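You operate a simulated robot arm through the tools that you are given. There is no shell and no other tool. Be economical: measure what you need, move in short steps, check, and stop when the job is done.

You are at the controls of a simulated two-armed robot. One attempt, no reset.

JOB
Take the rag from the deck behind the grooved roller and lay it out flat on the deck behind the flat bar.
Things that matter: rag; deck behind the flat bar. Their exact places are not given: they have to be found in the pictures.

It is judged by the outcome, as a careful person would: the job done as asked, and still so three seconds after it is handed in. It fails if anything else is knocked over, pushed out of place, dropped, spilled or broken.

ROBOT AND FRAMES
Two 7-joint arms with two-finger parallel grippers on one trunk, on a base that drives. Base frame: it is fixed to the floor where the robot stands at the start and does not move with it; the origin is under the middle of the robot, x ahead of it, y to its left, z up. Lengths are in cm, angles in rad, forces in N, time in s.
The left shoulder is at the start at [7, 13.3, 120.1], the right one opposite. Places, roughly: deck behind the flat bar [60, -60, 90]. Payload 1.57 kg a hand.
The tool frame of a hand sits at the grasp point between the pads (the TCP): z along the fingers, y along the line on which they close. The tips reach 3 cm beyond it. The gripper opens to 8 cm. The fingers are 1.7 cm wide and 1.2 cm thick; the gripper's body (4 by 8.2 cm) begins 8 cm behind the TCP.
Orientation is told as [roll, pitch, yaw] about the base's x, y, z axes, in that order, counted from this pose: with the fingers straight down and closing along the base's y, the tool's x points along the base's -x, its y along +y and its z along -z.

CONTROLS
- The arms move only by the tool send_rows. It takes "left_plan", "right_plan" or both (then of equal length, played together; a hand with none holds still); each is a list of rows, each an object (a shift or turn left out is 0, a gripper value left out holds the last) with "hand": the gripper command, from -1 (fully open) to 1 (shut), values between in proportion; "linear": the shift along the base's x, y, z in units of 50 mm (1.0 is 50 mm), a list of three; "rotation": the turn, a rotation vector about the base's x, y, z in units of 4 degrees (1.0 is 4 degrees), a list of three. In form: [{"hand": hand, "linear": [x, y, z], "rotation": [wx, wy, wz]}, ...]. A call has 1 to 8 rows; each row shifts and turns the commanded pose from where the row before left it. A call with a number of a shift or a turn outside -1 to 1 is refused whole. Rows are played at 5 a second. More than 5 cm and 0.15 rad between two rows, or a gripper value outside its range, and nothing of the call is played. Where a pose cannot be reached the arm comes as near as it can. A force on the tool above 40 N (or 10 N above the force at the start of the call, whichever is more), or a blocked arm, ends the call early, and 0.2 s more pass. Each finger travels about 15.3 cm/s and halts on what it meets, pressing with about 43 N; the grip force reading is that of the motor and also rises with nothing between the fingers. The clock runs only during rows and for 0.2 s after the last one: add rows that do not move to give the fingers time. The reply holds the time, the measured pose of the TCP, the force on the tool along the base axes, the opening and the grip force, in the units named above and with some noise.
- Cameras (640 x 400 px; columns grow to the right, rows downward): "scene" is now at [11.58, -5.13, 142.13]; the picture's right is [-0.60, -0.80, 0.00], its down [-0.52, 0.39, -0.76] and it looks along [0.60, -0.46, -0.65] (base axes); focal length 241 px, centre (320, 200). "left" rides on the left gripper at [7.2, 0.7, -12.2] in its tool frame; the picture's right is [-0.09, 1.00, 0.00], its down [-0.84, -0.08, -0.54] and it looks along [-0.54, -0.05, 0.84] (tool axes); focal length 238 px, centre (320, 200). "right" rides on the right gripper at [7.2, -0.7, -12.2] in its tool frame; the picture's right is [0.09, 1.00, 0.00], its down [-0.84, 0.08, -0.54] and it looks along [-0.54, 0.05, 0.84] (tool axes); focal length 238 px, centre (320, 200).
- grab_frame(camera): a new picture of that camera. It takes no simulated time.
- lift_body(by): slides the trunk up (or, below 0, down) by that many cm; the arms and the scene camera ride with it, the base frame stays. It gives what a move gives, with no picture.
- roll_base(legs): drives the robot by 1 to 6 legs, each [ahead, left, turn to the left] in cm, cm and rad, along the robot's own axes; the way and the turn of a leg run together, so that a leg with both is an arc; at most 150 cm and 3.142 rad a leg. The arms and the cameras ride along, it lands a little off, and it stops where it bumps. It gives what a move gives.
- pan_tilt(pan, tilt): turns the head with the scene camera to pan (to the left, within 1.501 rad either way) and tilt (down, from -0.506 to 1.204), counted from straight ahead of the robot. It gives what a move gives.
- probe_pixels(camera, pixels): for up to 12 pixels [column, row] of the newest picture of that camera ("zoom" is the newest enlarged one), the place [x, y, z] in the base frame of the surface seen there, good to about 0.2 cm. It takes no simulated time.
- close_up(camera, box): a new picture of the part [left, top, right, bottom] of that camera's present view, enlarged. It takes no simulated time.
- finish_job(): hands the job in; it is judged then, once.

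Work in short steps. Measure before you move; look again where a grasp or a placing could have gone wrong, and mend it. You have 80 turns and 70 pictures in all, those below and enlarged ones among them. Open the grippers and draw the arms clear of the work before you hand the job in, unless the task says otherwise; then end with one line.

The tools are called after "Request:" as name(argument=value, ...) on one line, values as JSON. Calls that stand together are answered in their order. send_rows: Moves the arms, as the interface text tells. Its arguments: {"type":"object","properties":{"left_plan":{"type":"array"},"right_plan":{"type":"array"}},"required":[]} The other tools are called the same way: lift_body (by) slides the trunk up or down; roll_base (legs) drives the base; pan_tilt (pan, tilt) turns the head that bears the scene camera; grab_frame (camera) takes a picture; probe_pixels (camera, pixels) gives the place of the surface under pixels of a picture; close_up (camera, box) takes an enlarged picture of a part of a camera's view; finish_job () hands the job in.

At the start:

```text
time_s: 0.0
left_tcp_pos: [38.71, -4.34, 122.25]
left_ee_rot: [-0.001, -0.001, -0.001]
left_contact_force: [0.0, 0.5, 0.1]
left_opening: 8.0
left_gripper_force: 0.0
right_tcp_pos: [36.8, -39.35, 120.36]
right_ee_rot: [-0.001, 0.001, 0.001]
right_contact_force: [-0.6, 0.6, 1.4]
right_opening: 7.99
right_gripper_force: 0.1
trunk travel left (down, up): [-77.5, 16.5]
robot x, y, heading: [0.22, -0.36, 0.002]
head pan, tilt: [-0.646, 0.712]
```

scene: 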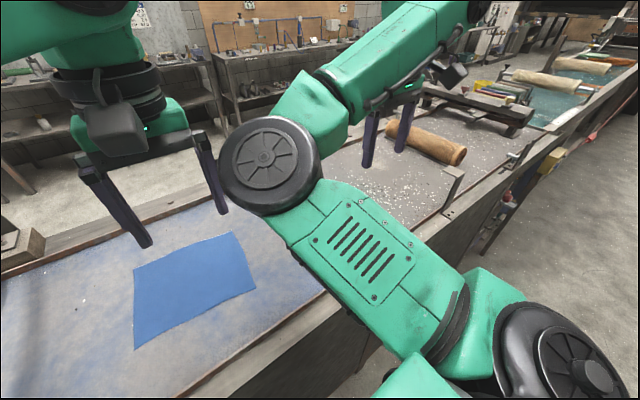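
right: 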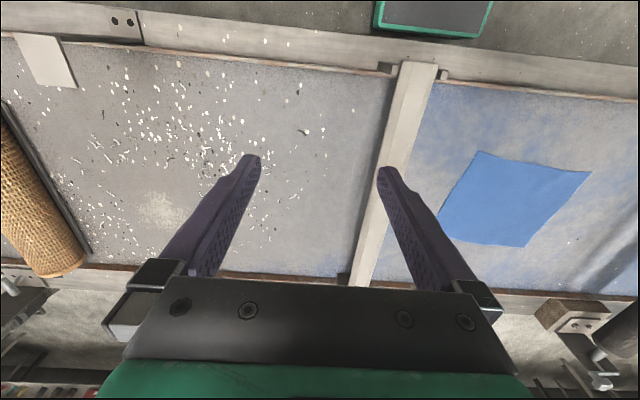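
left: 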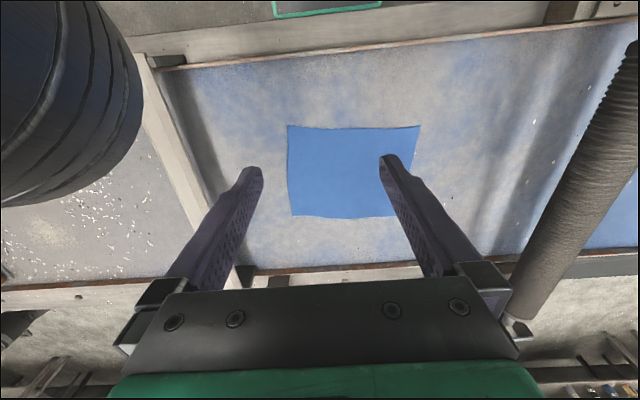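

The left-hand picture shows the rag at about (350,170), between the grooved roller on the right and the flat bar on the left. The flecked deck lies beyond the bar. I'll measure these places.

Request:
probe_pixels(camera="left", pixels=[[290, 128], [418, 128], [292, 214], [385, 215], [340, 170], [150, 65], [240, 280], [180, 150], [590, 200], [440, 210], [300, 60], [70, 200]])

Request:
probe_pixels(camera="right", pixels=[[200, 100], [320, 200], [390, 160], [420, 80], [360, 270], [320, 240], [250, 60], [40, 60], [40, 220], [480, 155], [588, 172], [70, 240]])

Request:
pan_tilt(pan=-0.9, tilt=0.6)

Request:
grab_frame(camera="scene")

```text
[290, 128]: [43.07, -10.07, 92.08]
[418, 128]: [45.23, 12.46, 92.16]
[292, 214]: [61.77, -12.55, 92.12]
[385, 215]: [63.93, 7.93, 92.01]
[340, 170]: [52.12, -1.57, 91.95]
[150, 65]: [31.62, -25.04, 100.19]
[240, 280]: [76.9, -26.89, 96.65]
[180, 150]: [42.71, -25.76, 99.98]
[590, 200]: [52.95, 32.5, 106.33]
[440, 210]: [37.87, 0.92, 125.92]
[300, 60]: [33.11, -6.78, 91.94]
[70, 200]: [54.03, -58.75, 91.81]
```

```text
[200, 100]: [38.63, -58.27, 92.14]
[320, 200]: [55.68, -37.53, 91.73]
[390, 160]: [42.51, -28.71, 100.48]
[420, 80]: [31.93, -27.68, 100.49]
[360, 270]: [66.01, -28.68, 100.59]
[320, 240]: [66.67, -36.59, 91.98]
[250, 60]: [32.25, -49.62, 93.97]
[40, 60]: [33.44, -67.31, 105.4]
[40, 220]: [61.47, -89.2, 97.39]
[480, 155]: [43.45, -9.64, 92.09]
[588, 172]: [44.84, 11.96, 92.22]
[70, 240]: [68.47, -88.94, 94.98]
```

```text
time_s: 0.8
left_tcp_pos: [38.73, -4.37, 122.21]
left_ee_rot: [-0.001, 0.0, -0.001]
left_contact_force: [0.6, -0.1, 0.1]
left_opening: 8.02
left_gripper_force: 0.1
right_tcp_pos: [36.79, -39.37, 120.41]
right_ee_rot: [0.001, 0.0, 0.001]
right_contact_force: [0.1, 0.2, -0.1]
right_opening: 7.99
right_gripper_force: 0.0
trunk travel left (down, up): [-77.5, 16.5]
robot x, y, heading: [0.07, -0.36, -0.003]
head pan, tilt: [-0.901, 0.6]
```

```text
66 pictures are left
```

scene: 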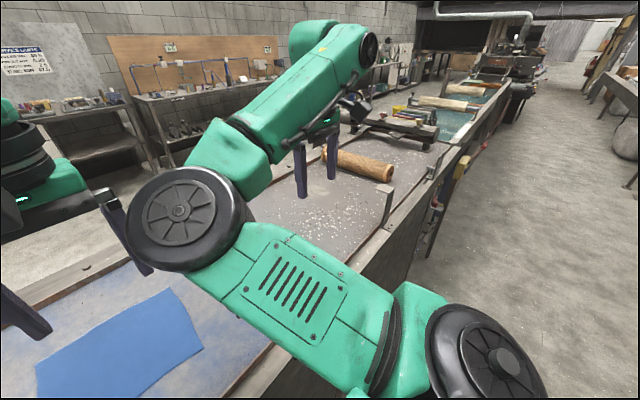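

The rag lies flat at z≈92, with corners near (43,-10), (45,12.5), (62,-12.5) and (64,8). The flat bar runs along y≈-27 with its top at 100.5, and the target deck is beyond it at z≈92. I'll pinch the rag's near edge with both hands, so first I turn the grippers to close along x and move them over that edge.

Request:
send_rows(left_plan=[{"linear": [0.057, 0.129, 0], "rotation": [0, 0, -0.978], "hand": -1}, {"linear": [0.057, 0.129, 0], "rotation": [0, 0, -0.978]}, {"linear": [0.057, 0.129, 0], "rotation": [0, 0, -0.978]}, {"linear": [0.057, 0.129, 0], "rotation": [0, 0, -0.978]}, {"linear": [0.057, 0.129, 0], "rotation": [0, 0, -0.978]}, {"linear": [0.057, 0.129, 0], "rotation": [0, 0, -0.978]}, {"linear": [0.057, 0.129, 0], "rotation": [0, 0, -0.978]}, {"linear": [0.057, 0.129, 0], "rotation": [0, 0, -0.978]}], right_plan=[{"linear": [0.06, 0.272, 0], "rotation": [0, 0, 0.978], "hand": -1}, {"linear": [0.06, 0.272, 0], "rotation": [0, 0, 0.978]}, {"linear": [0.06, 0.272, 0], "rotation": [0, 0, 0.978]}, {"linear": [0.06, 0.272, 0], "rotation": [0, 0, 0.978]}, {"linear": [0.06, 0.272, 0], "rotation": [0, 0, 0.978]}, {"linear": [0.06, 0.272, 0], "rotation": [0, 0, 0.978]}, {"linear": [0.06, 0.272, 0], "rotation": [0, 0, 0.978]}, {"linear": [0.06, 0.272, 0], "rotation": [0, 0, 0.978]}])

```text
time_s: 2.6
left_tcp_pos: [41.18, 0.85, 122.29]
left_ee_rot: [-0.003, -0.001, -0.545]
left_contact_force: [0.0, 0.2, -0.4]
left_opening: 8.03
left_gripper_force: 0.1
right_tcp_pos: [39.37, -36.83, 120.72]
right_ee_rot: [0.0, 0.0, 0.548]
right_contact_force: [-0.4, 0.0, -0.2]
right_opening: 7.99
right_gripper_force: 0.0
right hand out of reach, approached as far as the arm can: row 2, 3, 4, 5, 6, 7, 8
trunk travel left (down, up): [-77.5, 16.5]
robot x, y, heading: [-0.23, 0.08, 0.004]
head pan, tilt: [-0.901, 0.6]
```

The yaw is going well, but the right hand stopped moving in +y. I'll continue the left hand and see whether the right can go on with the yaw and shift together at a lower height.

Request:
send_rows(left_plan=[{"linear": [0.057, 0.129, 0], "rotation": [0, 0, -0.978]}, {"linear": [0.057, 0.129, 0], "rotation": [0, 0, -0.978]}, {"linear": [0.057, 0.129, 0], "rotation": [0, 0, -0.978]}, {"linear": [0.057, 0.129, 0], "rotation": [0, 0, -0.978]}], right_plan=[{"linear": [0, 0, -0.7]}, {"linear": [0, 0, -0.7]}, {"linear": [0, 0, 0]}, {"linear": [0, 0, 0]}])

Request:
grab_frame(camera="scene")

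```text
time_s: 3.6
left_tcp_pos: [42.38, 3.54, 122.18]
left_ee_rot: [0.0, 0.0, -0.82]
left_contact_force: [-0.6, 0.4, 0.6]
left_opening: 7.98
left_gripper_force: 0.1
right_tcp_pos: [39.64, -37.6, 113.89]
right_ee_rot: [0.002, -0.001, 0.544]
right_contact_force: [-0.6, 0.6, 0.6]
right_opening: 7.98
right_gripper_force: 0.0
right hand out of reach, approached as far as the arm can: row 1, 2
trunk travel left (down, up): [-77.5, 16.5]
robot x, y, heading: [-0.07, -0.38, -0.004]
head pan, tilt: [-0.901, 0.6]
```

```text
65 pictures are left
```

scene: 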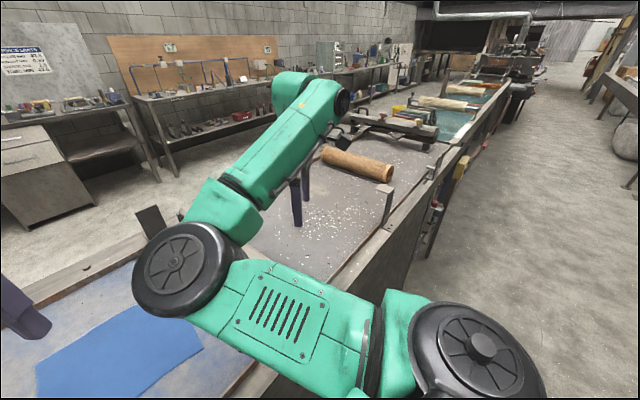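

Both hands respond. I'll test whether the right hand can move in +y without turning.

Request:
send_rows(right_plan=[{"linear": [0, 0.6, 0]}, {"linear": [0, 0.6, 0]}, {"linear": [0, 0.6, 0]}, {"linear": [0, 0, 0]}])

```text
time_s: 4.6
left_tcp_pos: [42.41, 3.54, 122.13]
left_ee_rot: [0.0, -0.001, -0.82]
left_contact_force: [0.6, 0.0, -0.4]
left_opening: 7.99
left_gripper_force: 0.0
right_tcp_pos: [40.81, -37.28, 114.17]
right_ee_rot: [0.001, 0.0, 0.547]
right_contact_force: [-0.7, 0.1, 0.0]
right_opening: 7.99
right_gripper_force: 0.0
right hand out of reach, approached as far as the arm can: row 1, 2, 3
trunk travel left (down, up): [-77.5, 16.5]
robot x, y, heading: [-0.19, 0.15, -0.001]
head pan, tilt: [-0.901, 0.6]
```

The right hand is still stuck at y≈-37. I'll turn it back the other way and move in +y together, to see whether the wrist turn is the limit.

Request:
send_rows(right_plan=[{"rotation": [0, 0, -1]}, {"rotation": [0, 0, -1]}, {"rotation": [0, 0, -1]}, {"rotation": [0, 0, -1], "linear": [0, 0.4, 0]}, {"rotation": [0, 0, -1], "linear": [0, 0.4, 0]}, {"rotation": [0, 0, -1], "linear": [0, 0.4, 0]}, {"rotation": [0, 0, -1], "linear": [0, 0.4, 0]}, {"rotation": [0, 0, -1], "linear": [0, 0.4, 0]}])

```text
time_s: 6.4
left_tcp_pos: [42.35, 3.56, 122.2]
left_ee_rot: [0.001, -0.002, -0.818]
left_contact_force: [-0.4, 0.2, -0.4]
left_opening: 8.0
left_gripper_force: 0.0
right_tcp_pos: [38.64, -37.96, 115.04]
right_ee_rot: [-0.001, -0.001, -0.013]
right_contact_force: [0.4, -0.8, -0.3]
right_opening: 8.0
right_gripper_force: 0.1
right hand out of reach, approached as far as the arm can: row 4, 5, 6, 7, 8
trunk travel left (down, up): [-77.5, 16.5]
robot x, y, heading: [0.03, -0.03, 0.001]
head pan, tilt: [-0.901, 0.6]
```

The wrist isn't the limit. The right elbow leans in towards the left arm, so the arms may be in each other's way. I'll move the left hand on to its place and try the right again.

Request:
send_rows(left_plan=[{"linear": [0.057, 0.2, 0], "rotation": [0, 0, -1]}, {"linear": [0.057, 0.2, 0], "rotation": [0, 0, -1]}, {"linear": [0.057, 0.2, 0], "rotation": [0, 0, -1]}, {"linear": [0.057, 0.2, 0], "rotation": [0, 0, -1]}, {"linear": [0.057, 0.2, 0], "rotation": [0, 0, -1]}, {"linear": [0.057, 0.2, 0], "rotation": [0, 0, -1]}, {"linear": [0.057, 0.2, 0], "rotation": [0, 0, -1]}, {"linear": [0.057, 0.2, 0], "rotation": [0, 0, -1]}], right_plan=[{}, {}, {}, {}, {"linear": [0, 0.4, 0]}, {"linear": [0, 0.4, 0]}, {"linear": [0, 0.4, 0]}, {"linear": [0, 0.4, 0]}])

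Request:
pan_tilt(pan=0, tilt=0.9)

Request:
grab_frame(camera="scene")

```text
time_s: 8.2
left_tcp_pos: [44.63, 11.65, 122.28]
left_ee_rot: [-0.002, -0.001, -1.378]
left_contact_force: [-0.7, 0.1, -0.5]
left_opening: 7.98
left_gripper_force: 0.0
right_tcp_pos: [39.74, -37.47, 115.41]
right_ee_rot: [0.0, -0.001, -0.012]
right_contact_force: [-0.3, 0.1, 0.8]
right_opening: 7.98
right_gripper_force: 0.1
right hand out of reach, approached as far as the arm can: row 5, 6, 7, 8
trunk travel left (down, up): [-77.5, 16.5]
robot x, y, heading: [-0.12, 0.1, 0.001]
head pan, tilt: [-0.901, 0.6]
```

```text
time_s: 9.4
left_tcp_pos: [44.55, 11.57, 122.32]
left_ee_rot: [0.001, 0.0, -1.377]
left_contact_force: [0.3, -0.2, -0.5]
left_opening: 8.02
left_gripper_force: 0.1
right_tcp_pos: [39.55, -37.43, 115.26]
right_ee_rot: [0.0, 0.0, -0.011]
right_contact_force: [-0.5, 0.1, 0.3]
right_opening: 8.01
right_gripper_force: 0.1
trunk travel left (down, up): [-77.5, 16.5]
robot x, y, heading: [-0.53, -0.09, -0.001]
head pan, tilt: [0.0, 0.901]
```

```text
64 pictures are left
```

scene: 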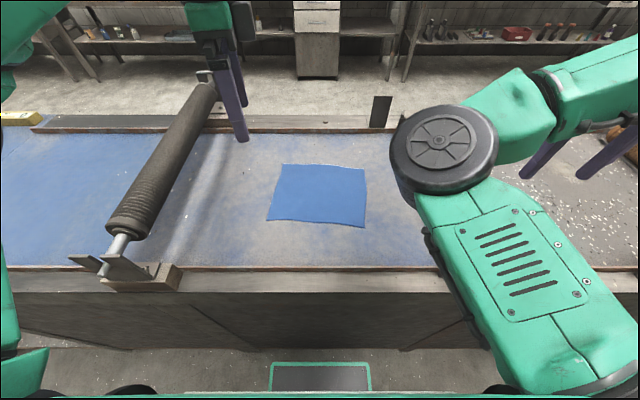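

The elbow of the right arm leans inward. I'll try drawing that hand back towards the robot and then inward, to find a way in.

Request:
send_rows(right_plan=[{"linear": [-0.6, 0, 0]}, {"linear": [-0.6, 0, 0]}, {"linear": [-0.6, 0.2, 0]}, {"linear": [-0.4, 0.5, 0]}, {"linear": [0, 0.5, 0]}, {"linear": [0, 0.5, 0]}, {"linear": [0, 0.5, 0]}, {}])

```text
time_s: 11.2
left_tcp_pos: [44.57, 11.5, 122.29]
left_ee_rot: [0.001, 0.0, -1.376]
left_contact_force: [-0.1, -0.4, -0.8]
left_opening: 8.0
left_gripper_force: 0.1
right_tcp_pos: [28.01, -38.29, 115.51]
right_ee_rot: [0.001, -0.001, -0.013]
right_contact_force: [-0.7, 0.2, -0.4]
right_opening: 8.0
right_gripper_force: 0.0
right hand out of reach, approached as far as the arm can: row 1, 3, 4, 5, 6, 7
trunk travel left (down, up): [-77.5, 16.5]
robot x, y, heading: [0.17, -0.03, 0.004]
head pan, tilt: [0.0, 0.901]
```

Still limited at y≈-38. The elbow should straighten if the hand goes further forward, so I'll extend it ahead at height and swing inward from there.

Request:
send_rows(right_plan=[{"linear": [1, 0, 0]}, {"linear": [1, 0, 0]}, {"linear": [1, 0, 0]}, {"linear": [1, 0, 0]}, {"linear": [1, 0.3, 0]}, {"linear": [0.6, 0.6, 0]}, {"linear": [0, 0.8, 0]}, {"linear": [0, 0.8, 0]}])

```text
refused: row 5 steps farther than a row can; nothing moved
```

Row 5 was longer than a row can be, so I'll send the same path with shorter steps.

Request:
send_rows(right_plan=[{"linear": [0.95, 0, 0]}, {"linear": [0.95, 0, 0]}, {"linear": [0.95, 0, 0]}, {"linear": [0.95, 0, 0]}, {"linear": [0.9, 0.3, 0]}, {"linear": [0.6, 0.6, 0]}, {"linear": [0, 0.8, 0]}, {"linear": [0, 0.8, 0]}])

Request:
grab_frame(camera="scene")

```text
time_s: 13.0
left_tcp_pos: [44.51, 11.77, 122.32]
left_ee_rot: [-0.001, -0.001, -1.377]
left_contact_force: [0.3, 0.3, -0.1]
left_opening: 8.02
left_gripper_force: 0.0
right_tcp_pos: [54.14, -26.33, 115.71]
right_ee_rot: [-0.004, 0.0, -0.013]
right_contact_force: [0.0, 0.4, 0.5]
right_opening: 7.99
right_gripper_force: 0.0
right hand out of reach, approached as far as the arm can: row 1
trunk travel left (down, up): [-77.5, 16.5]
robot x, y, heading: [0.11, -0.42, 0.001]
head pan, tilt: [0.0, 0.901]
```

```text
63 pictures are left
```

scene: 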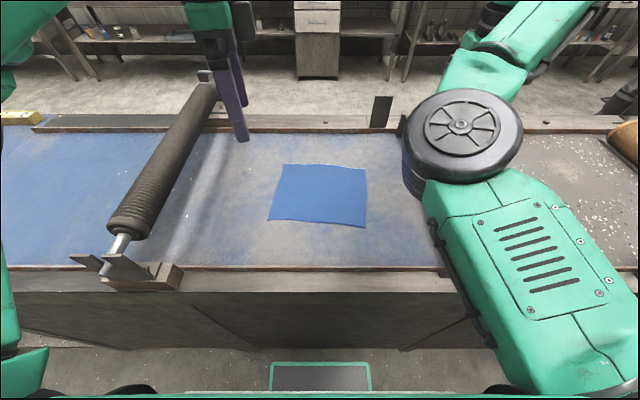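

Extending forward works: the right hand is now at (54,-26). I'll keep swinging it inward and then draw it back towards the rag's near edge.

Request:
send_rows(right_plan=[{"linear": [0.2, 0.7, 0]}, {"linear": [0.1, 0.7, 0]}, {"linear": [0, 0.7, 0]}, {"linear": [0, 0.7, 0]}, {"linear": [0, 0.6, 0]}, {}])

Request:
grab_frame(camera="scene")

```text
time_s: 14.4
left_tcp_pos: [44.56, 11.41, 122.25]
left_ee_rot: [0.001, -0.002, -1.377]
left_contact_force: [-1.0, -0.9, 0.2]
left_opening: 8.0
left_gripper_force: 0.0
right_tcp_pos: [58.13, -10.45, 114.78]
right_ee_rot: [0.0, 0.0, -0.014]
right_contact_force: [-0.3, -0.1, -0.7]
right_opening: 8.0
right_gripper_force: 0.1
right hand out of reach, approached as far as the arm can: row 2
trunk travel left (down, up): [-77.5, 16.5]
robot x, y, heading: [-0.09, 0.08, 0.001]
head pan, tilt: [0.0, 0.901]
```

```text
62 pictures are left
```

scene: 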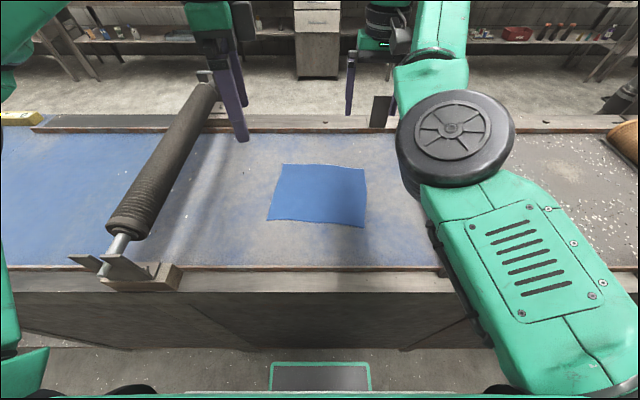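

The right hand is at (58,-10), in line with the rag's right edge. Now I'll draw it back towards x≈44 and see whether the elbow folds.

Request:
send_rows(right_plan=[{"linear": [-0.5, 0, 0], "rotation": [0, 0, 1]}, {"linear": [-0.5, 0, 0], "rotation": [0, 0, 1]}, {"linear": [-0.5, 0, 0], "rotation": [0, 0, 1]}, {"linear": [-0.5, 0, 0], "rotation": [0, 0, 1]}, {"linear": [-0.4, 0, 0], "rotation": [0, 0, 1]}, {"linear": [-0.3, 0, 0], "rotation": [0, 0, 1]}, {"rotation": [0, 0, 1]}, {"rotation": [0, 0, 1]}])

```text
time_s: 16.2
left_tcp_pos: [44.51, 11.36, 122.37]
left_ee_rot: [0.0, 0.001, -1.376]
left_contact_force: [0.4, -0.6, -0.1]
left_opening: 8.01
left_gripper_force: 0.1
right_tcp_pos: [56.93, -9.61, 118.51]
right_ee_rot: [0.003, 0.0, 0.548]
right_contact_force: [-0.7, 0.5, 1.3]
right_opening: 8.01
right_gripper_force: 0.1
right hand out of reach, approached as far as the arm can: row 1, 2, 3, 4, 5, 6
trunk travel left (down, up): [-77.5, 16.5]
robot x, y, heading: [-0.69, -0.24, -0.0]
head pan, tilt: [0.0, 0.901]
```

It won't draw back at this height. The reach is stated for near the surface, so I'll lower the right hand clear over the rag and try again.

Request:
send_rows(right_plan=[{"linear": [0, 0, -0.7], "rotation": [0, 0, 1]}, {"linear": [0, 0, -0.7], "rotation": [0, 0, 1]}, {"linear": [0, 0, -0.7], "rotation": [0, 0, 1]}, {"linear": [0, 0, -0.6], "rotation": [0, 0, 1]}, {"linear": [-0.4, 0, 0], "rotation": [0, 0, 1]}, {"linear": [-0.4, 0, 0], "rotation": [0, 0, 1]}, {"linear": [-0.4, 0, 0], "rotation": [0, 0, 1]}, {"rotation": [0, 0, 1]}])

```text
time_s: 18.0
left_tcp_pos: [44.52, 11.54, 122.33]
left_ee_rot: [0.001, -0.001, -1.377]
left_contact_force: [0.2, -1.2, 0.1]
left_opening: 8.01
left_gripper_force: 0.1
right_tcp_pos: [57.8, -11.42, 103.89]
right_ee_rot: [0.001, 0.0, 1.107]
right_contact_force: [0.0, 0.2, 0.5]
right_opening: 7.99
right_gripper_force: 0.0
right hand out of reach, approached as far as the arm can: row 1, 2, 5, 6, 7
trunk travel left (down, up): [-77.5, 16.5]
robot x, y, heading: [0.09, 0.04, -0.005]
head pan, tilt: [0.0, 0.901]
```

The right hand turns fine but is held at x≈57 in the robot's own frame. I'll back the base 13.5 cm so that this falls on the rag's near edge.

Request:
roll_base(legs=[[-13.5, 0, 0]])

Request:
send_rows(left_plan=[{"linear": [0.5, -0.05, -0.4], "rotation": [0, 0, -0.7]}, {"linear": [0.5, -0.05, -0.4], "rotation": [0, 0, -0.7]}, {"linear": [0.5, -0.05, -0.4], "rotation": [0, 0, -0.7]}, {"linear": [0.5, 0, -0.4], "rotation": [0, 0, -0.7]}, {"linear": [0.5, 0, -0.4]}, {"linear": [0.3, 0, -0.4]}, {"linear": [0, 0, -0.4]}, {"linear": [0, 0, -0.4]}], right_plan=[{"rotation": [0, 0, 1]}, {"rotation": [0, 0, 1]}, {"rotation": [0, 0, 1]}, {"rotation": [0, 0, 1]}, {"rotation": [0, 0, 1]}, {"rotation": [0, 0, 0.6]}, {}, {}])

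Request:
grab_frame(camera="scene")

Request:
grab_frame(camera="right")

Request:
grab_frame(camera="left")

```text
time_s: 19.3
left_tcp_pos: [31.23, 11.55, 122.17]
left_ee_rot: [-0.004, 0.0, -1.377]
left_contact_force: [0.5, -0.2, 0.2]
left_opening: 8.02
left_gripper_force: 0.0
right_tcp_pos: [44.42, -11.29, 103.87]
right_ee_rot: [0.003, 0.003, 1.105]
right_contact_force: [0.8, -0.1, -0.8]
right_opening: 8.0
right_gripper_force: 0.2
trunk travel left (down, up): [-77.5, 16.5]
robot x, y, heading: [-13.59, -0.13, 0.002]
head pan, tilt: [0.0, 0.901]
```

```text
time_s: 21.1
left_tcp_pos: [44.87, 10.86, 106.27]
left_ee_rot: [0.0, 0.001, -1.573]
left_contact_force: [0.5, 0.3, 0.1]
left_opening: 8.0
left_gripper_force: 0.0
right_tcp_pos: [44.17, -11.18, 103.86]
right_ee_rot: [0.001, 0.002, 1.496]
right_contact_force: [0.0, -0.4, 0.4]
right_opening: 8.0
right_gripper_force: 0.0
trunk travel left (down, up): [-77.5, 16.5]
robot x, y, heading: [-13.58, -0.08, 0.006]
head pan, tilt: [0.0, 0.901]
```

```text
61 pictures are left
```

scene: 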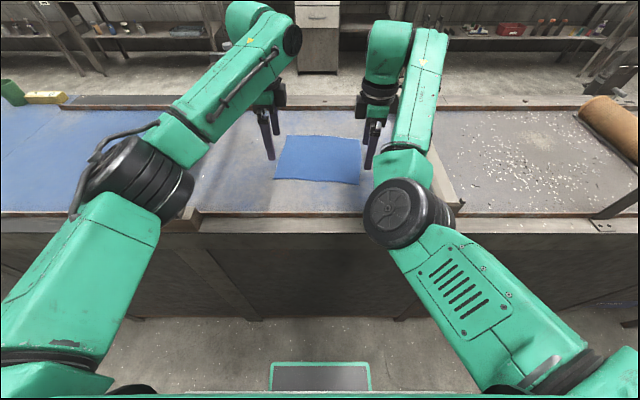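

```text
60 pictures are left
```

right: 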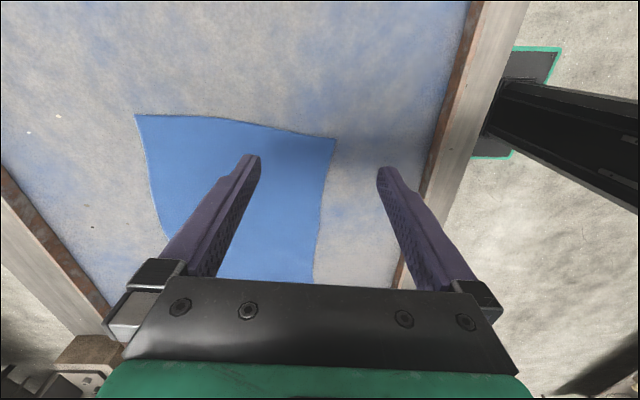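

```text
59 pictures are left
```

left: 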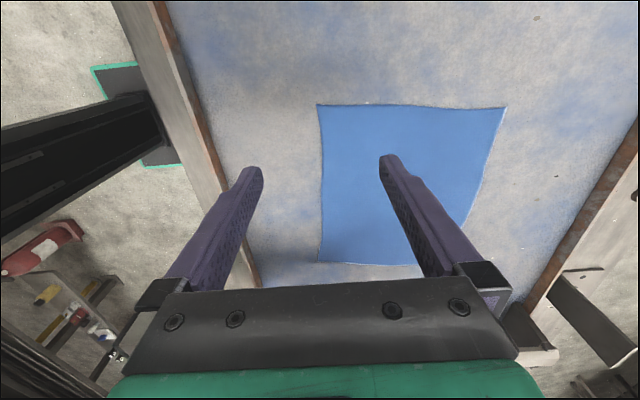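

Both grippers now straddle the near edge of the rag. I'll measure that edge exactly, and the front rail as well.

Request:
probe_pixels(camera="right", pixels=[[334, 140], [326, 200], [313, 275], [136, 118], [350, 250], [405, 250], [440, 130], [460, 130]])

Request:
probe_pixels(camera="left", pixels=[[319, 106], [322, 180], [320, 260], [360, 264], [503, 108], [290, 250], [215, 190], [185, 120]])

```text
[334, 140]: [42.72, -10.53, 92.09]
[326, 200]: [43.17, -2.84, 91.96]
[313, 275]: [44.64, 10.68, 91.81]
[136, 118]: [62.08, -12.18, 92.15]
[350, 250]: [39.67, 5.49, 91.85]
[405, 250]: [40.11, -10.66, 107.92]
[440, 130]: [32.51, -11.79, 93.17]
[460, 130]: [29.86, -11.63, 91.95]
```

```text
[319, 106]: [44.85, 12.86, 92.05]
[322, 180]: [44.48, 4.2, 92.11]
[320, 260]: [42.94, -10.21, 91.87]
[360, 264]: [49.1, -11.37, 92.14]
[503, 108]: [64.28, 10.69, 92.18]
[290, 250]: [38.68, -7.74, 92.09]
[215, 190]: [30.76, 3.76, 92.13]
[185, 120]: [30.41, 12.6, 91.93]
```

The near edge runs from (42.8,-10.4) to (44.9,12.8), with the deck at z≈92. I'll set the openings to about 4 cm and bring both hands down to z≈98 over the edge.

Request:
send_rows(left_plan=[{"hand": 0, "linear": [0.05, 0, -0.4]}, {"linear": [0.05, 0, -0.4]}, {"linear": [0, 0, -0.4]}, {"linear": [0, 0, -0.4]}, {}], right_plan=[{"hand": 0, "linear": [-0.04, 0.1, -0.3]}, {"linear": [-0.04, 0.1, -0.3]}, {"linear": [0, 0.1, -0.3]}, {"linear": [0, 0.1, -0.25]}, {}])

```text
time_s: 22.3
left_tcp_pos: [45.57, 10.82, 98.2]
left_ee_rot: [0.0, 0.0, -1.572]
left_contact_force: [-1.0, 0.3, -0.3]
left_opening: 3.99
left_gripper_force: 0.0
right_tcp_pos: [43.86, -9.38, 98.11]
right_ee_rot: [0.0, -0.001, 1.497]
right_contact_force: [-0.5, 0.3, -0.2]
right_opening: 3.99
right_gripper_force: 0.0
trunk travel left (down, up): [-77.5, 16.5]
robot x, y, heading: [-13.56, 0.08, 0.005]
head pan, tilt: [0.0, 0.901]
```

Both hands are in place at z≈98. I'll lower them slowly until the tips touch the cloth, watching the force.

Request:
send_rows(left_plan=[{"linear": [-0.04, 0, -0.2]}, {"linear": [0, 0, -0.2]}, {"linear": [0, 0, -0.16]}, {"linear": [0, 0, -0.06]}, {}], right_plan=[{"linear": [0, 0, -0.2]}, {"linear": [0, 0, -0.2]}, {"linear": [0, 0, -0.14]}, {"linear": [0, 0, -0.06]}, {}])

Request:
grab_frame(camera="left")

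Request:
grab_frame(camera="right")

```text
time_s: 23.5
left_tcp_pos: [45.34, 10.84, 95.13]
left_ee_rot: [0.001, 0.0, -1.571]
left_contact_force: [0.5, 0.3, 4.6]
left_opening: 4.11
left_gripper_force: 0.5
right_tcp_pos: [43.77, -9.39, 95.21]
right_ee_rot: [0.001, -0.001, 1.495]
right_contact_force: [0.4, -0.1, 0.1]
right_opening: 4.02
right_gripper_force: 0.0
trunk travel left (down, up): [-77.5, 16.5]
robot x, y, heading: [-13.52, 0.01, 0.0]
head pan, tilt: [0.0, 0.901]
```

```text
58 pictures are left
```

left: 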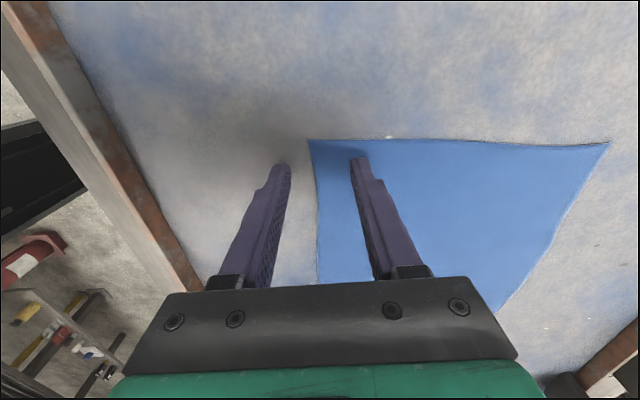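

```text
57 pictures are left
```

right: 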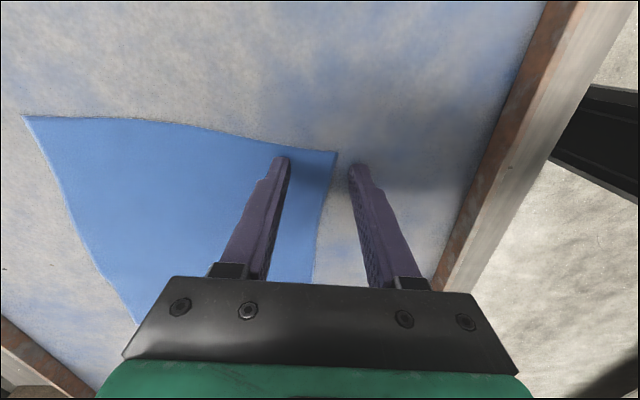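

The left tips press at 4.6 N and the right tips barely touch, with both grippers straddling the edge. I'll lower the right by another 0.2 cm and close both gradually.

Request:
send_rows(left_plan=[{}, {"hand": 0.3}, {"hand": 0.5}, {"hand": 0.7}, {"hand": 0.9}, {"hand": 1}, {"hand": 1}], right_plan=[{"linear": [0, 0, -0.04]}, {"hand": 0.3}, {"hand": 0.5}, {"hand": 0.7}, {"hand": 0.9}, {"hand": 1}, {"hand": 1}])

Request:
grab_frame(camera="left")

Request:
grab_frame(camera="right")

```text
time_s: 25.1
left_tcp_pos: [45.3, 10.72, 95.19]
left_ee_rot: [0.002, 0.0, -1.572]
left_contact_force: [1.1, -0.2, 4.7]
left_opening: 0.0
left_gripper_force: 21.4
right_tcp_pos: [43.78, -9.44, 95.18]
right_ee_rot: [-0.001, 0.0, 1.496]
right_contact_force: [0.7, 1.0, 5.2]
right_opening: 0.21
right_gripper_force: 23.9
trunk travel left (down, up): [-77.5, 16.5]
robot x, y, heading: [-13.68, -0.11, -0.001]
head pan, tilt: [0.0, 0.901]
```

```text
56 pictures are left
```

left: 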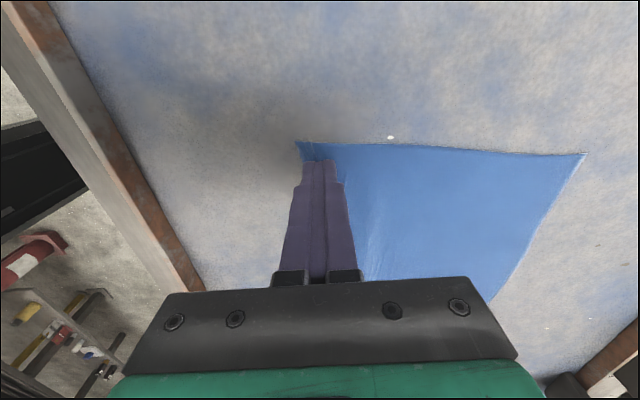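

```text
55 pictures are left
```

right: 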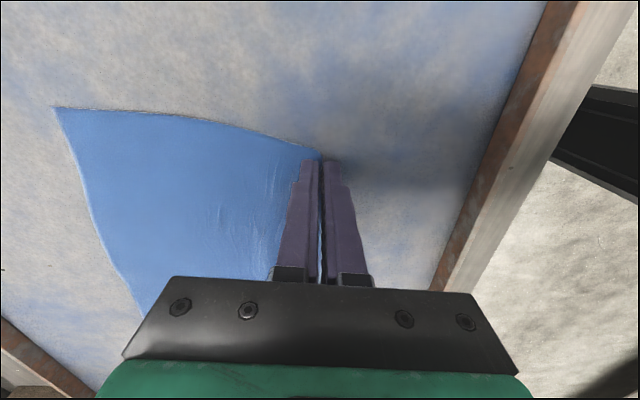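

The right hand shows 0.21 cm of cloth between its pads, and the left looks like a thin pinch. I'll lift 3 cm to check both.

Request:
send_rows(left_plan=[{"linear": [0, 0, 0.2]}, {"linear": [0, 0, 0.2]}, {"linear": [0, 0, 0.2]}, {}], right_plan=[{"linear": [0, 0, 0.2]}, {"linear": [0, 0, 0.2]}, {"linear": [0, 0, 0.2]}, {}])

Request:
grab_frame(camera="scene")

Request:
grab_frame(camera="left")

```text
time_s: 26.1
left_tcp_pos: [45.47, 10.72, 98.02]
left_ee_rot: [0.0, -0.001, -1.571]
left_contact_force: [0.0, 0.8, -1.2]
left_opening: 0.0
left_gripper_force: 21.4
right_tcp_pos: [43.83, -9.24, 98.09]
right_ee_rot: [0.001, 0.001, 1.496]
right_contact_force: [-0.5, 0.0, -0.1]
right_opening: 0.21
right_gripper_force: 23.4
trunk travel left (down, up): [-77.5, 16.5]
robot x, y, heading: [-14.01, 0.26, 0.002]
head pan, tilt: [0.0, 0.901]
```

```text
54 pictures are left
```

scene: 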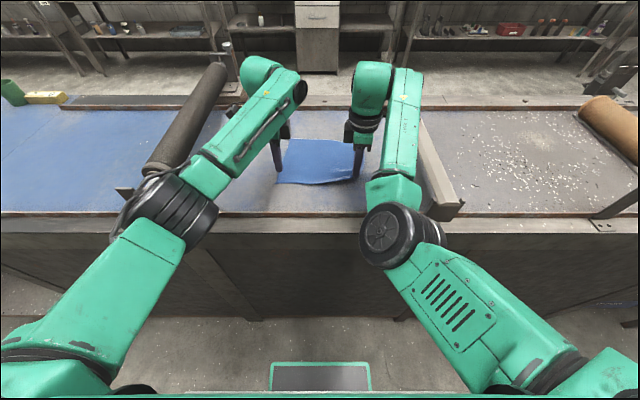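

```text
53 pictures are left
```

left: 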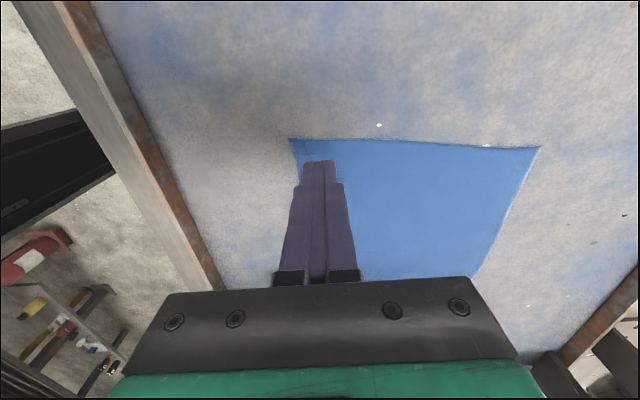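

The right hand holds the rag, but the left slipped off. I'll bring the right back down to about 96, re-open the left, and measure the left corner again.

Request:
send_rows(left_plan=[{"hand": 0}, {}, {}, {}], right_plan=[{"linear": [0, 0, -0.2]}, {"linear": [0, 0, -0.2]}, {}, {}])

Request:
grab_frame(camera="left")

Request:
probe_pixels(camera="left", pixels=[[294, 143], [298, 170], [536, 150], [305, 230], [470, 270]])

```text
time_s: 27.1
left_tcp_pos: [45.34, 10.88, 98.08]
left_ee_rot: [0.0, -0.001, -1.575]
left_contact_force: [-0.2, 0.1, 0.2]
left_opening: 3.99
left_gripper_force: 0.0
right_tcp_pos: [43.83, -9.32, 96.03]
right_ee_rot: [0.0, 0.001, 1.495]
right_contact_force: [-0.2, -0.9, 0.2]
right_opening: 0.21
right_gripper_force: 24.3
trunk travel left (down, up): [-77.5, 16.5]
robot x, y, heading: [-13.64, 0.16, 0.0]
head pan, tilt: [0.0, 0.901]
```

```text
52 pictures are left
```

left: 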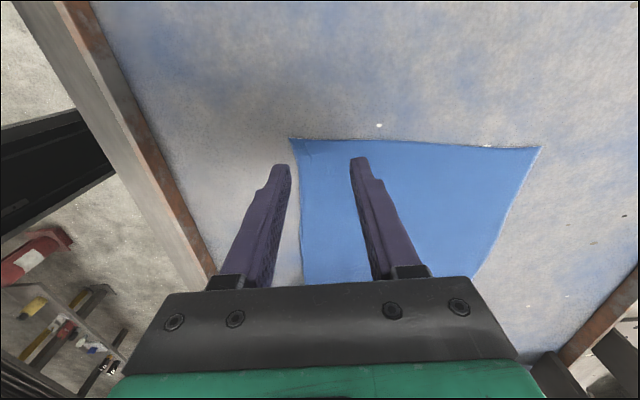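

```text
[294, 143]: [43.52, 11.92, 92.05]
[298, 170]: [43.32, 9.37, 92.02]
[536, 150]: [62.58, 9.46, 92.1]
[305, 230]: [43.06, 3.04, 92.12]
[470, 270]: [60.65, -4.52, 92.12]
```

The left edge is now at x≈43.3 near y=9.5, so a TCP at x≈44.9 takes more cloth. I'll lower the left a touch harder than before and close.

Request:
send_rows(left_plan=[{"linear": [-0.08, -0.1, -0.2]}, {"linear": [0, 0, -0.2]}, {"linear": [0, 0, -0.2]}, {"linear": [0, 0, -0.07]}, {}, {}])

Request:
send_rows(left_plan=[{"hand": 0.2}, {"hand": 0.4}, {"hand": 0.6}, {"hand": 0.75}, {"hand": 0.9}, {"hand": 1}, {"hand": 1}])

Request:
grab_frame(camera="left")

```text
time_s: 28.5
left_tcp_pos: [44.71, 10.38, 95.17]
left_ee_rot: [0.004, 0.001, -1.574]
left_contact_force: [3.6, 2.4, 20.0]
left_opening: 4.29
left_gripper_force: 1.8
right_tcp_pos: [43.59, -9.44, 96.24]
right_ee_rot: [-0.001, 0.0, 1.496]
right_contact_force: [-0.4, 0.0, 0.1]
right_opening: 0.2
right_gripper_force: 23.5
trunk travel left (down, up): [-77.5, 16.5]
robot x, y, heading: [-14.0, -0.08, -0.003]
head pan, tilt: [0.0, 0.901]
```

```text
time_s: 30.1
left_tcp_pos: [44.58, 10.2, 95.13]
left_ee_rot: [0.005, 0.0, -1.572]
left_contact_force: [-1.8, -1.3, 25.7]
left_opening: 0.28
left_gripper_force: 24.3
right_tcp_pos: [43.5, -9.36, 96.33]
right_ee_rot: [-0.003, -0.003, 1.496]
right_contact_force: [-0.1, 0.3, 0.4]
right_opening: 0.24
right_gripper_force: 23.5
trunk travel left (down, up): [-77.5, 16.5]
robot x, y, heading: [-13.52, -0.01, -0.0]
head pan, tilt: [0.0, 0.901]
```

```text
51 pictures are left
```

left: 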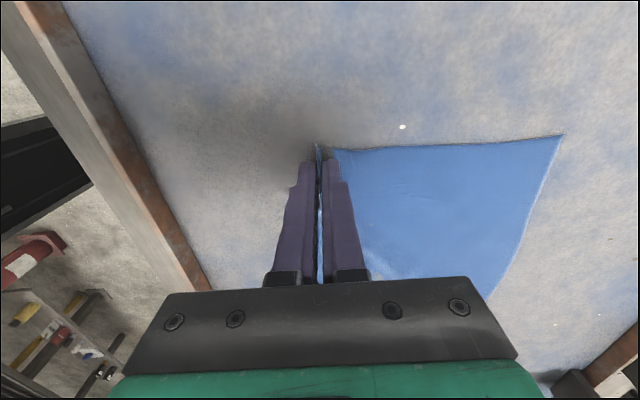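

Both hands now hold cloth, with openings of 0.28 and 0.24 cm. I'll lift by the arms first, then raise the trunk so the hanging rag clears the bar.

Request:
send_rows(left_plan=[{"linear": [0, 0, 0.4]}, {"linear": [0, 0, 0.4]}, {"linear": [0, 0, 0.4]}, {"linear": [0, 0, 0.4]}, {"linear": [0, 0, 0.4]}, {"linear": [0, 0, 0.4]}, {"linear": [0, 0, 0.4]}, {}], right_plan=[{"linear": [0, 0, 0.2]}, {"linear": [0, 0, 0.4]}, {"linear": [0, 0, 0.4]}, {"linear": [0, 0, 0.4]}, {"linear": [0, 0, 0.4]}, {"linear": [0, 0, 0.4]}, {"linear": [0, 0, 0.4]}, {}])

Request:
lift_body(by=16)

Request:
grab_frame(camera="scene")

Request:
grab_frame(camera="left")

```text
time_s: 31.9
left_tcp_pos: [44.96, 10.19, 108.81]
left_ee_rot: [-0.001, 0.0, -1.571]
left_contact_force: [-0.6, -0.1, 0.0]
left_opening: 0.27
left_gripper_force: 23.8
right_tcp_pos: [44.77, -9.37, 108.86]
right_ee_rot: [0.003, 0.001, 1.497]
right_contact_force: [0.7, 0.7, 0.8]
right_opening: 0.21
right_gripper_force: 23.4
right hand out of reach, approached as far as the arm can: row 5, 7
trunk travel left (down, up): [-77.5, 16.5]
robot x, y, heading: [-13.51, 0.27, -0.004]
head pan, tilt: [0.0, 0.901]
```

```text
time_s: 33.7
left_tcp_pos: [44.95, 10.24, 124.72]
left_ee_rot: [0.0, 0.002, -1.575]
left_contact_force: [0.3, 0.2, -0.2]
left_opening: 0.26
left_gripper_force: 23.4
right_tcp_pos: [44.82, -9.28, 124.85]
right_ee_rot: [0.003, -0.001, 1.497]
right_contact_force: [-0.2, -1.0, -0.6]
right_opening: 0.19
right_gripper_force: 23.6
trunk travel left (down, up): [-93.5, 0.5]
robot x, y, heading: [-13.53, 0.25, -0.001]
head pan, tilt: [0.0, 0.901]
```

```text
50 pictures are left
```

scene: 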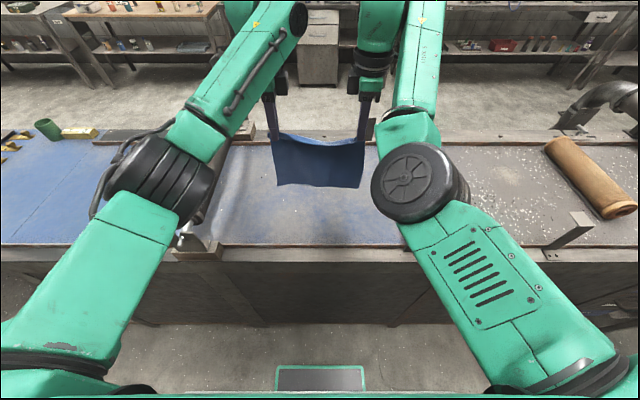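

```text
49 pictures are left
```

left: 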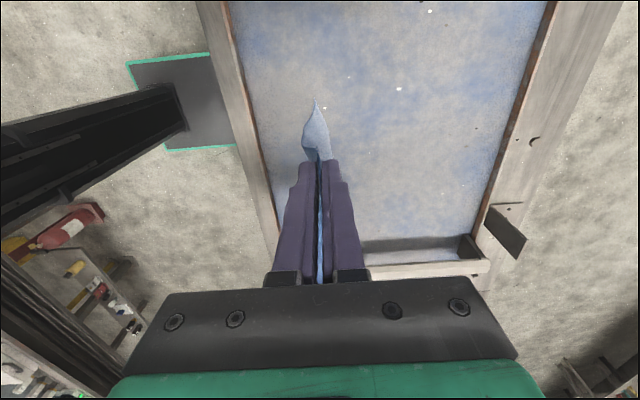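

The rag hangs cleanly between the hands. I'll measure its lower edge and the objects along the way.

Request:
probe_pixels(camera="scene", pixels=[[280, 184], [358, 186], [320, 145], [400, 215], [570, 225], [585, 212], [548, 258], [600, 170], [635, 210], [560, 150], [520, 245], [520, 138]])

```text
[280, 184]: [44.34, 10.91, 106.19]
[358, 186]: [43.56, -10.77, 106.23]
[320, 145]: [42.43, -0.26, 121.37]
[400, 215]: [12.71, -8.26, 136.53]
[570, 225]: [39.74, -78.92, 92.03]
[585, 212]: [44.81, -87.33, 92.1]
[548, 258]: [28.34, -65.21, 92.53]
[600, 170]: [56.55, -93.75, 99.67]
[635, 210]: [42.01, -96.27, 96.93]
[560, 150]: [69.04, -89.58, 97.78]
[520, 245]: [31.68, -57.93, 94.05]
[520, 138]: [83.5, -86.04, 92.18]
```

The rag's lower edge is at z≈106.2, about 5.7 cm above the bar. The deck beyond the bar is free from y≈-30 to the wooden roller at -87, so I drive 56 cm to the right.

Request:
roll_base(legs=[[0, -20, 0], [0, -36, 0]])

Request:
grab_frame(camera="scene")

Request:
grab_frame(camera="right")

```text
time_s: 37.2
left_tcp_pos: [44.57, -46.41, 124.69]
left_ee_rot: [-0.002, -0.002, -1.583]
left_contact_force: [0.0, 0.3, 0.0]
left_opening: 0.25
left_gripper_force: 24.1
right_tcp_pos: [44.31, -66.07, 124.85]
right_ee_rot: [0.0, 0.002, 1.488]
right_contact_force: [0.6, 0.3, -0.3]
right_opening: 0.22
right_gripper_force: 23.4
trunk travel left (down, up): [-93.5, 0.5]
robot x, y, heading: [-13.84, -56.5, -0.005]
head pan, tilt: [0.0, 0.901]
```

```text
48 pictures are left
```

scene: 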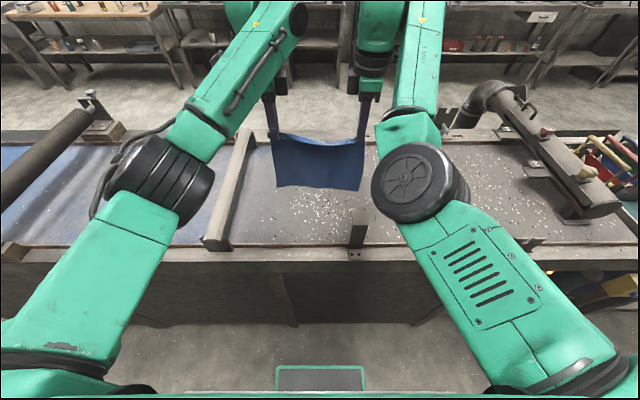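

```text
47 pictures are left
```

right: 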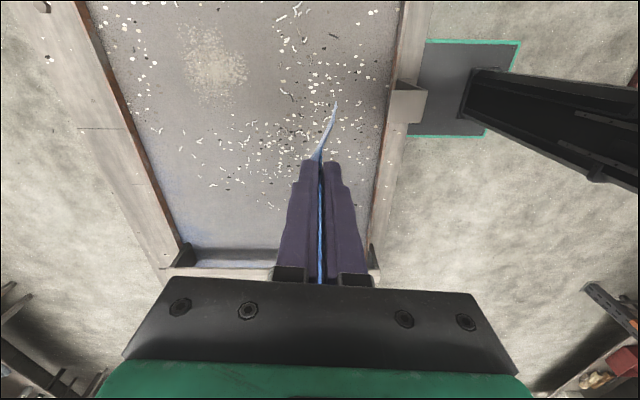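

The rag is over the target deck, centred near y=-56. Before going forward and down, I'll measure the bracket on the front rail at about (358,235) and the right elbow, to be sure the arm clears it.

Request:
probe_pixels(camera="scene", pixels=[[358, 228], [356, 245], [356, 258], [420, 150], [440, 180], [385, 205], [145, 220], [215, 240], [245, 140]])

Request:
close_up(camera="scene", box=[200, 120, 460, 290])

```text
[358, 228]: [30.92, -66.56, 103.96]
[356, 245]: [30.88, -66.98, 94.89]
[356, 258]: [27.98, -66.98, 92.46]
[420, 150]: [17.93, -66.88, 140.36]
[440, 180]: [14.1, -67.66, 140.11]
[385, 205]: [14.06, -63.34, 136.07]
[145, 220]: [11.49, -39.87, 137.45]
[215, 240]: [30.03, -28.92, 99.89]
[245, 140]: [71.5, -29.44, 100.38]
```

```text
2.35 times, centred on (330, 205) of scene
```

zoom: 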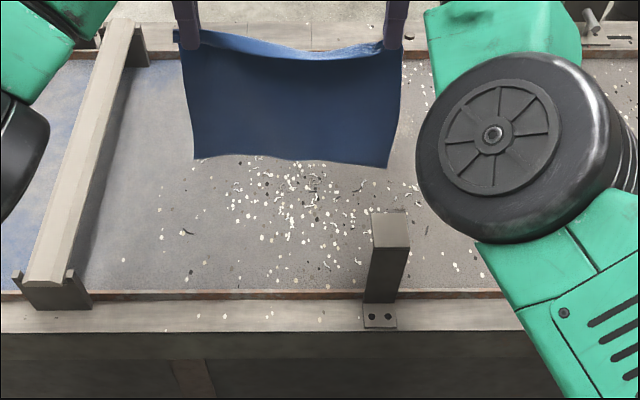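

The bracket top is at z≈105, and the right elbow is well above it while the trunk is up. So I'll keep the trunk high, drive forward 14 cm, and then lower with the arms.

Request:
roll_base(legs=[[14, 0, 0]])

Request:
send_rows(left_plan=[{"linear": [0.2, 0, -0.4]}, {"linear": [0.2, 0, -0.4]}, {"linear": [0.2, 0, -0.4]}, {"linear": [0.2, 0, -0.4]}, {"linear": [0, 0, -0.3]}, {}, {}], right_plan=[{"linear": [0.2, 0, -0.4]}, {"linear": [0.2, 0, -0.4]}, {"linear": [0.2, 0, -0.4]}, {"linear": [0.2, 0, -0.4]}, {"linear": [0, 0, -0.3]}, {}, {}])

Request:
grab_frame(camera="scene")

```text
time_s: 38.6
left_tcp_pos: [58.62, -46.77, 124.9]
left_ee_rot: [0.001, -0.001, -1.581]
left_contact_force: [-0.2, -0.3, 0.6]
left_opening: 0.25
left_gripper_force: 23.7
right_tcp_pos: [58.3, -66.35, 125.1]
right_ee_rot: [-0.001, 0.0, 1.488]
right_contact_force: [0.0, -0.5, -0.4]
right_opening: 0.21
right_gripper_force: 23.7
trunk travel left (down, up): [-93.5, 0.5]
robot x, y, heading: [0.28, -56.79, -0.006]
head pan, tilt: [0.0, 0.901]
```

```text
time_s: 40.2
left_tcp_pos: [60.8, -46.36, 115.22]
left_ee_rot: [-0.001, 0.0, -1.582]
left_contact_force: [-0.2, -0.5, 0.5]
left_opening: 0.26
left_gripper_force: 24.4
left hand out of reach, approached as far as the arm can: row 3, 4
right_tcp_pos: [61.0, -66.46, 116.51]
right_ee_rot: [0.0, -0.001, 1.488]
right_contact_force: [0.4, 0.7, 0.2]
right_opening: 0.22
right_gripper_force: 23.8
right hand out of reach, approached as far as the arm can: row 3, 4
trunk travel left (down, up): [-93.5, 0.5]
robot x, y, heading: [0.39, -56.18, -0.006]
head pan, tilt: [0.0, 0.901]
```

```text
45 pictures are left
```

scene: 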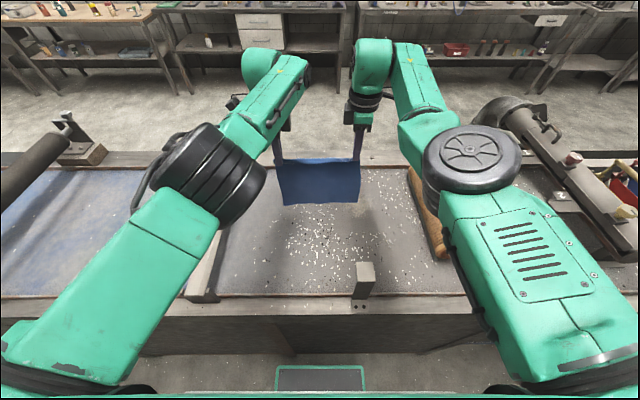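

The rag's lower edge is at about z=97. I'll level the hands and lower them until that edge reaches the deck, then look.

Request:
send_rows(left_plan=[{"linear": [0, 0, -0.2]}, {"linear": [0, 0, -0.2]}, {"linear": [0, 0, -0.2]}, {"linear": [0, 0, -0.1]}, {}], right_plan=[{"linear": [0, 0, -0.25]}, {"linear": [0, 0, -0.25]}, {"linear": [0, 0, -0.25]}, {"linear": [0, 0, -0.2]}, {}])

Request:
grab_frame(camera="scene")

Request:
probe_pixels(camera="scene", pixels=[[285, 205], [320, 207], [356, 205], [320, 180], [320, 225]])

```text
time_s: 41.4
left_tcp_pos: [60.7, -46.38, 111.74]
left_ee_rot: [0.0, 0.0, -1.579]
left_contact_force: [0.0, -0.2, -0.4]
left_opening: 0.26
left_gripper_force: 24.2
right_tcp_pos: [61.18, -66.57, 111.64]
right_ee_rot: [0.001, -0.001, 1.487]
right_contact_force: [-0.1, 0.3, 0.1]
right_opening: 0.2
right_gripper_force: 23.6
trunk travel left (down, up): [-93.5, 0.5]
robot x, y, heading: [0.62, -56.66, -0.009]
head pan, tilt: [0.0, 0.901]
```

```text
44 pictures are left
```

scene: 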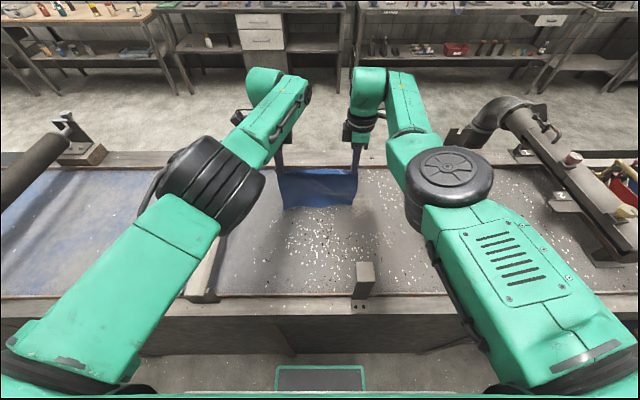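

```text
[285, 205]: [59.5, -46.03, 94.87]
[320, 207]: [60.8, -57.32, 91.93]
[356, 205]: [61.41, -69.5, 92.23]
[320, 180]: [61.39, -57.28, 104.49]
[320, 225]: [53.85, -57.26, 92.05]
```

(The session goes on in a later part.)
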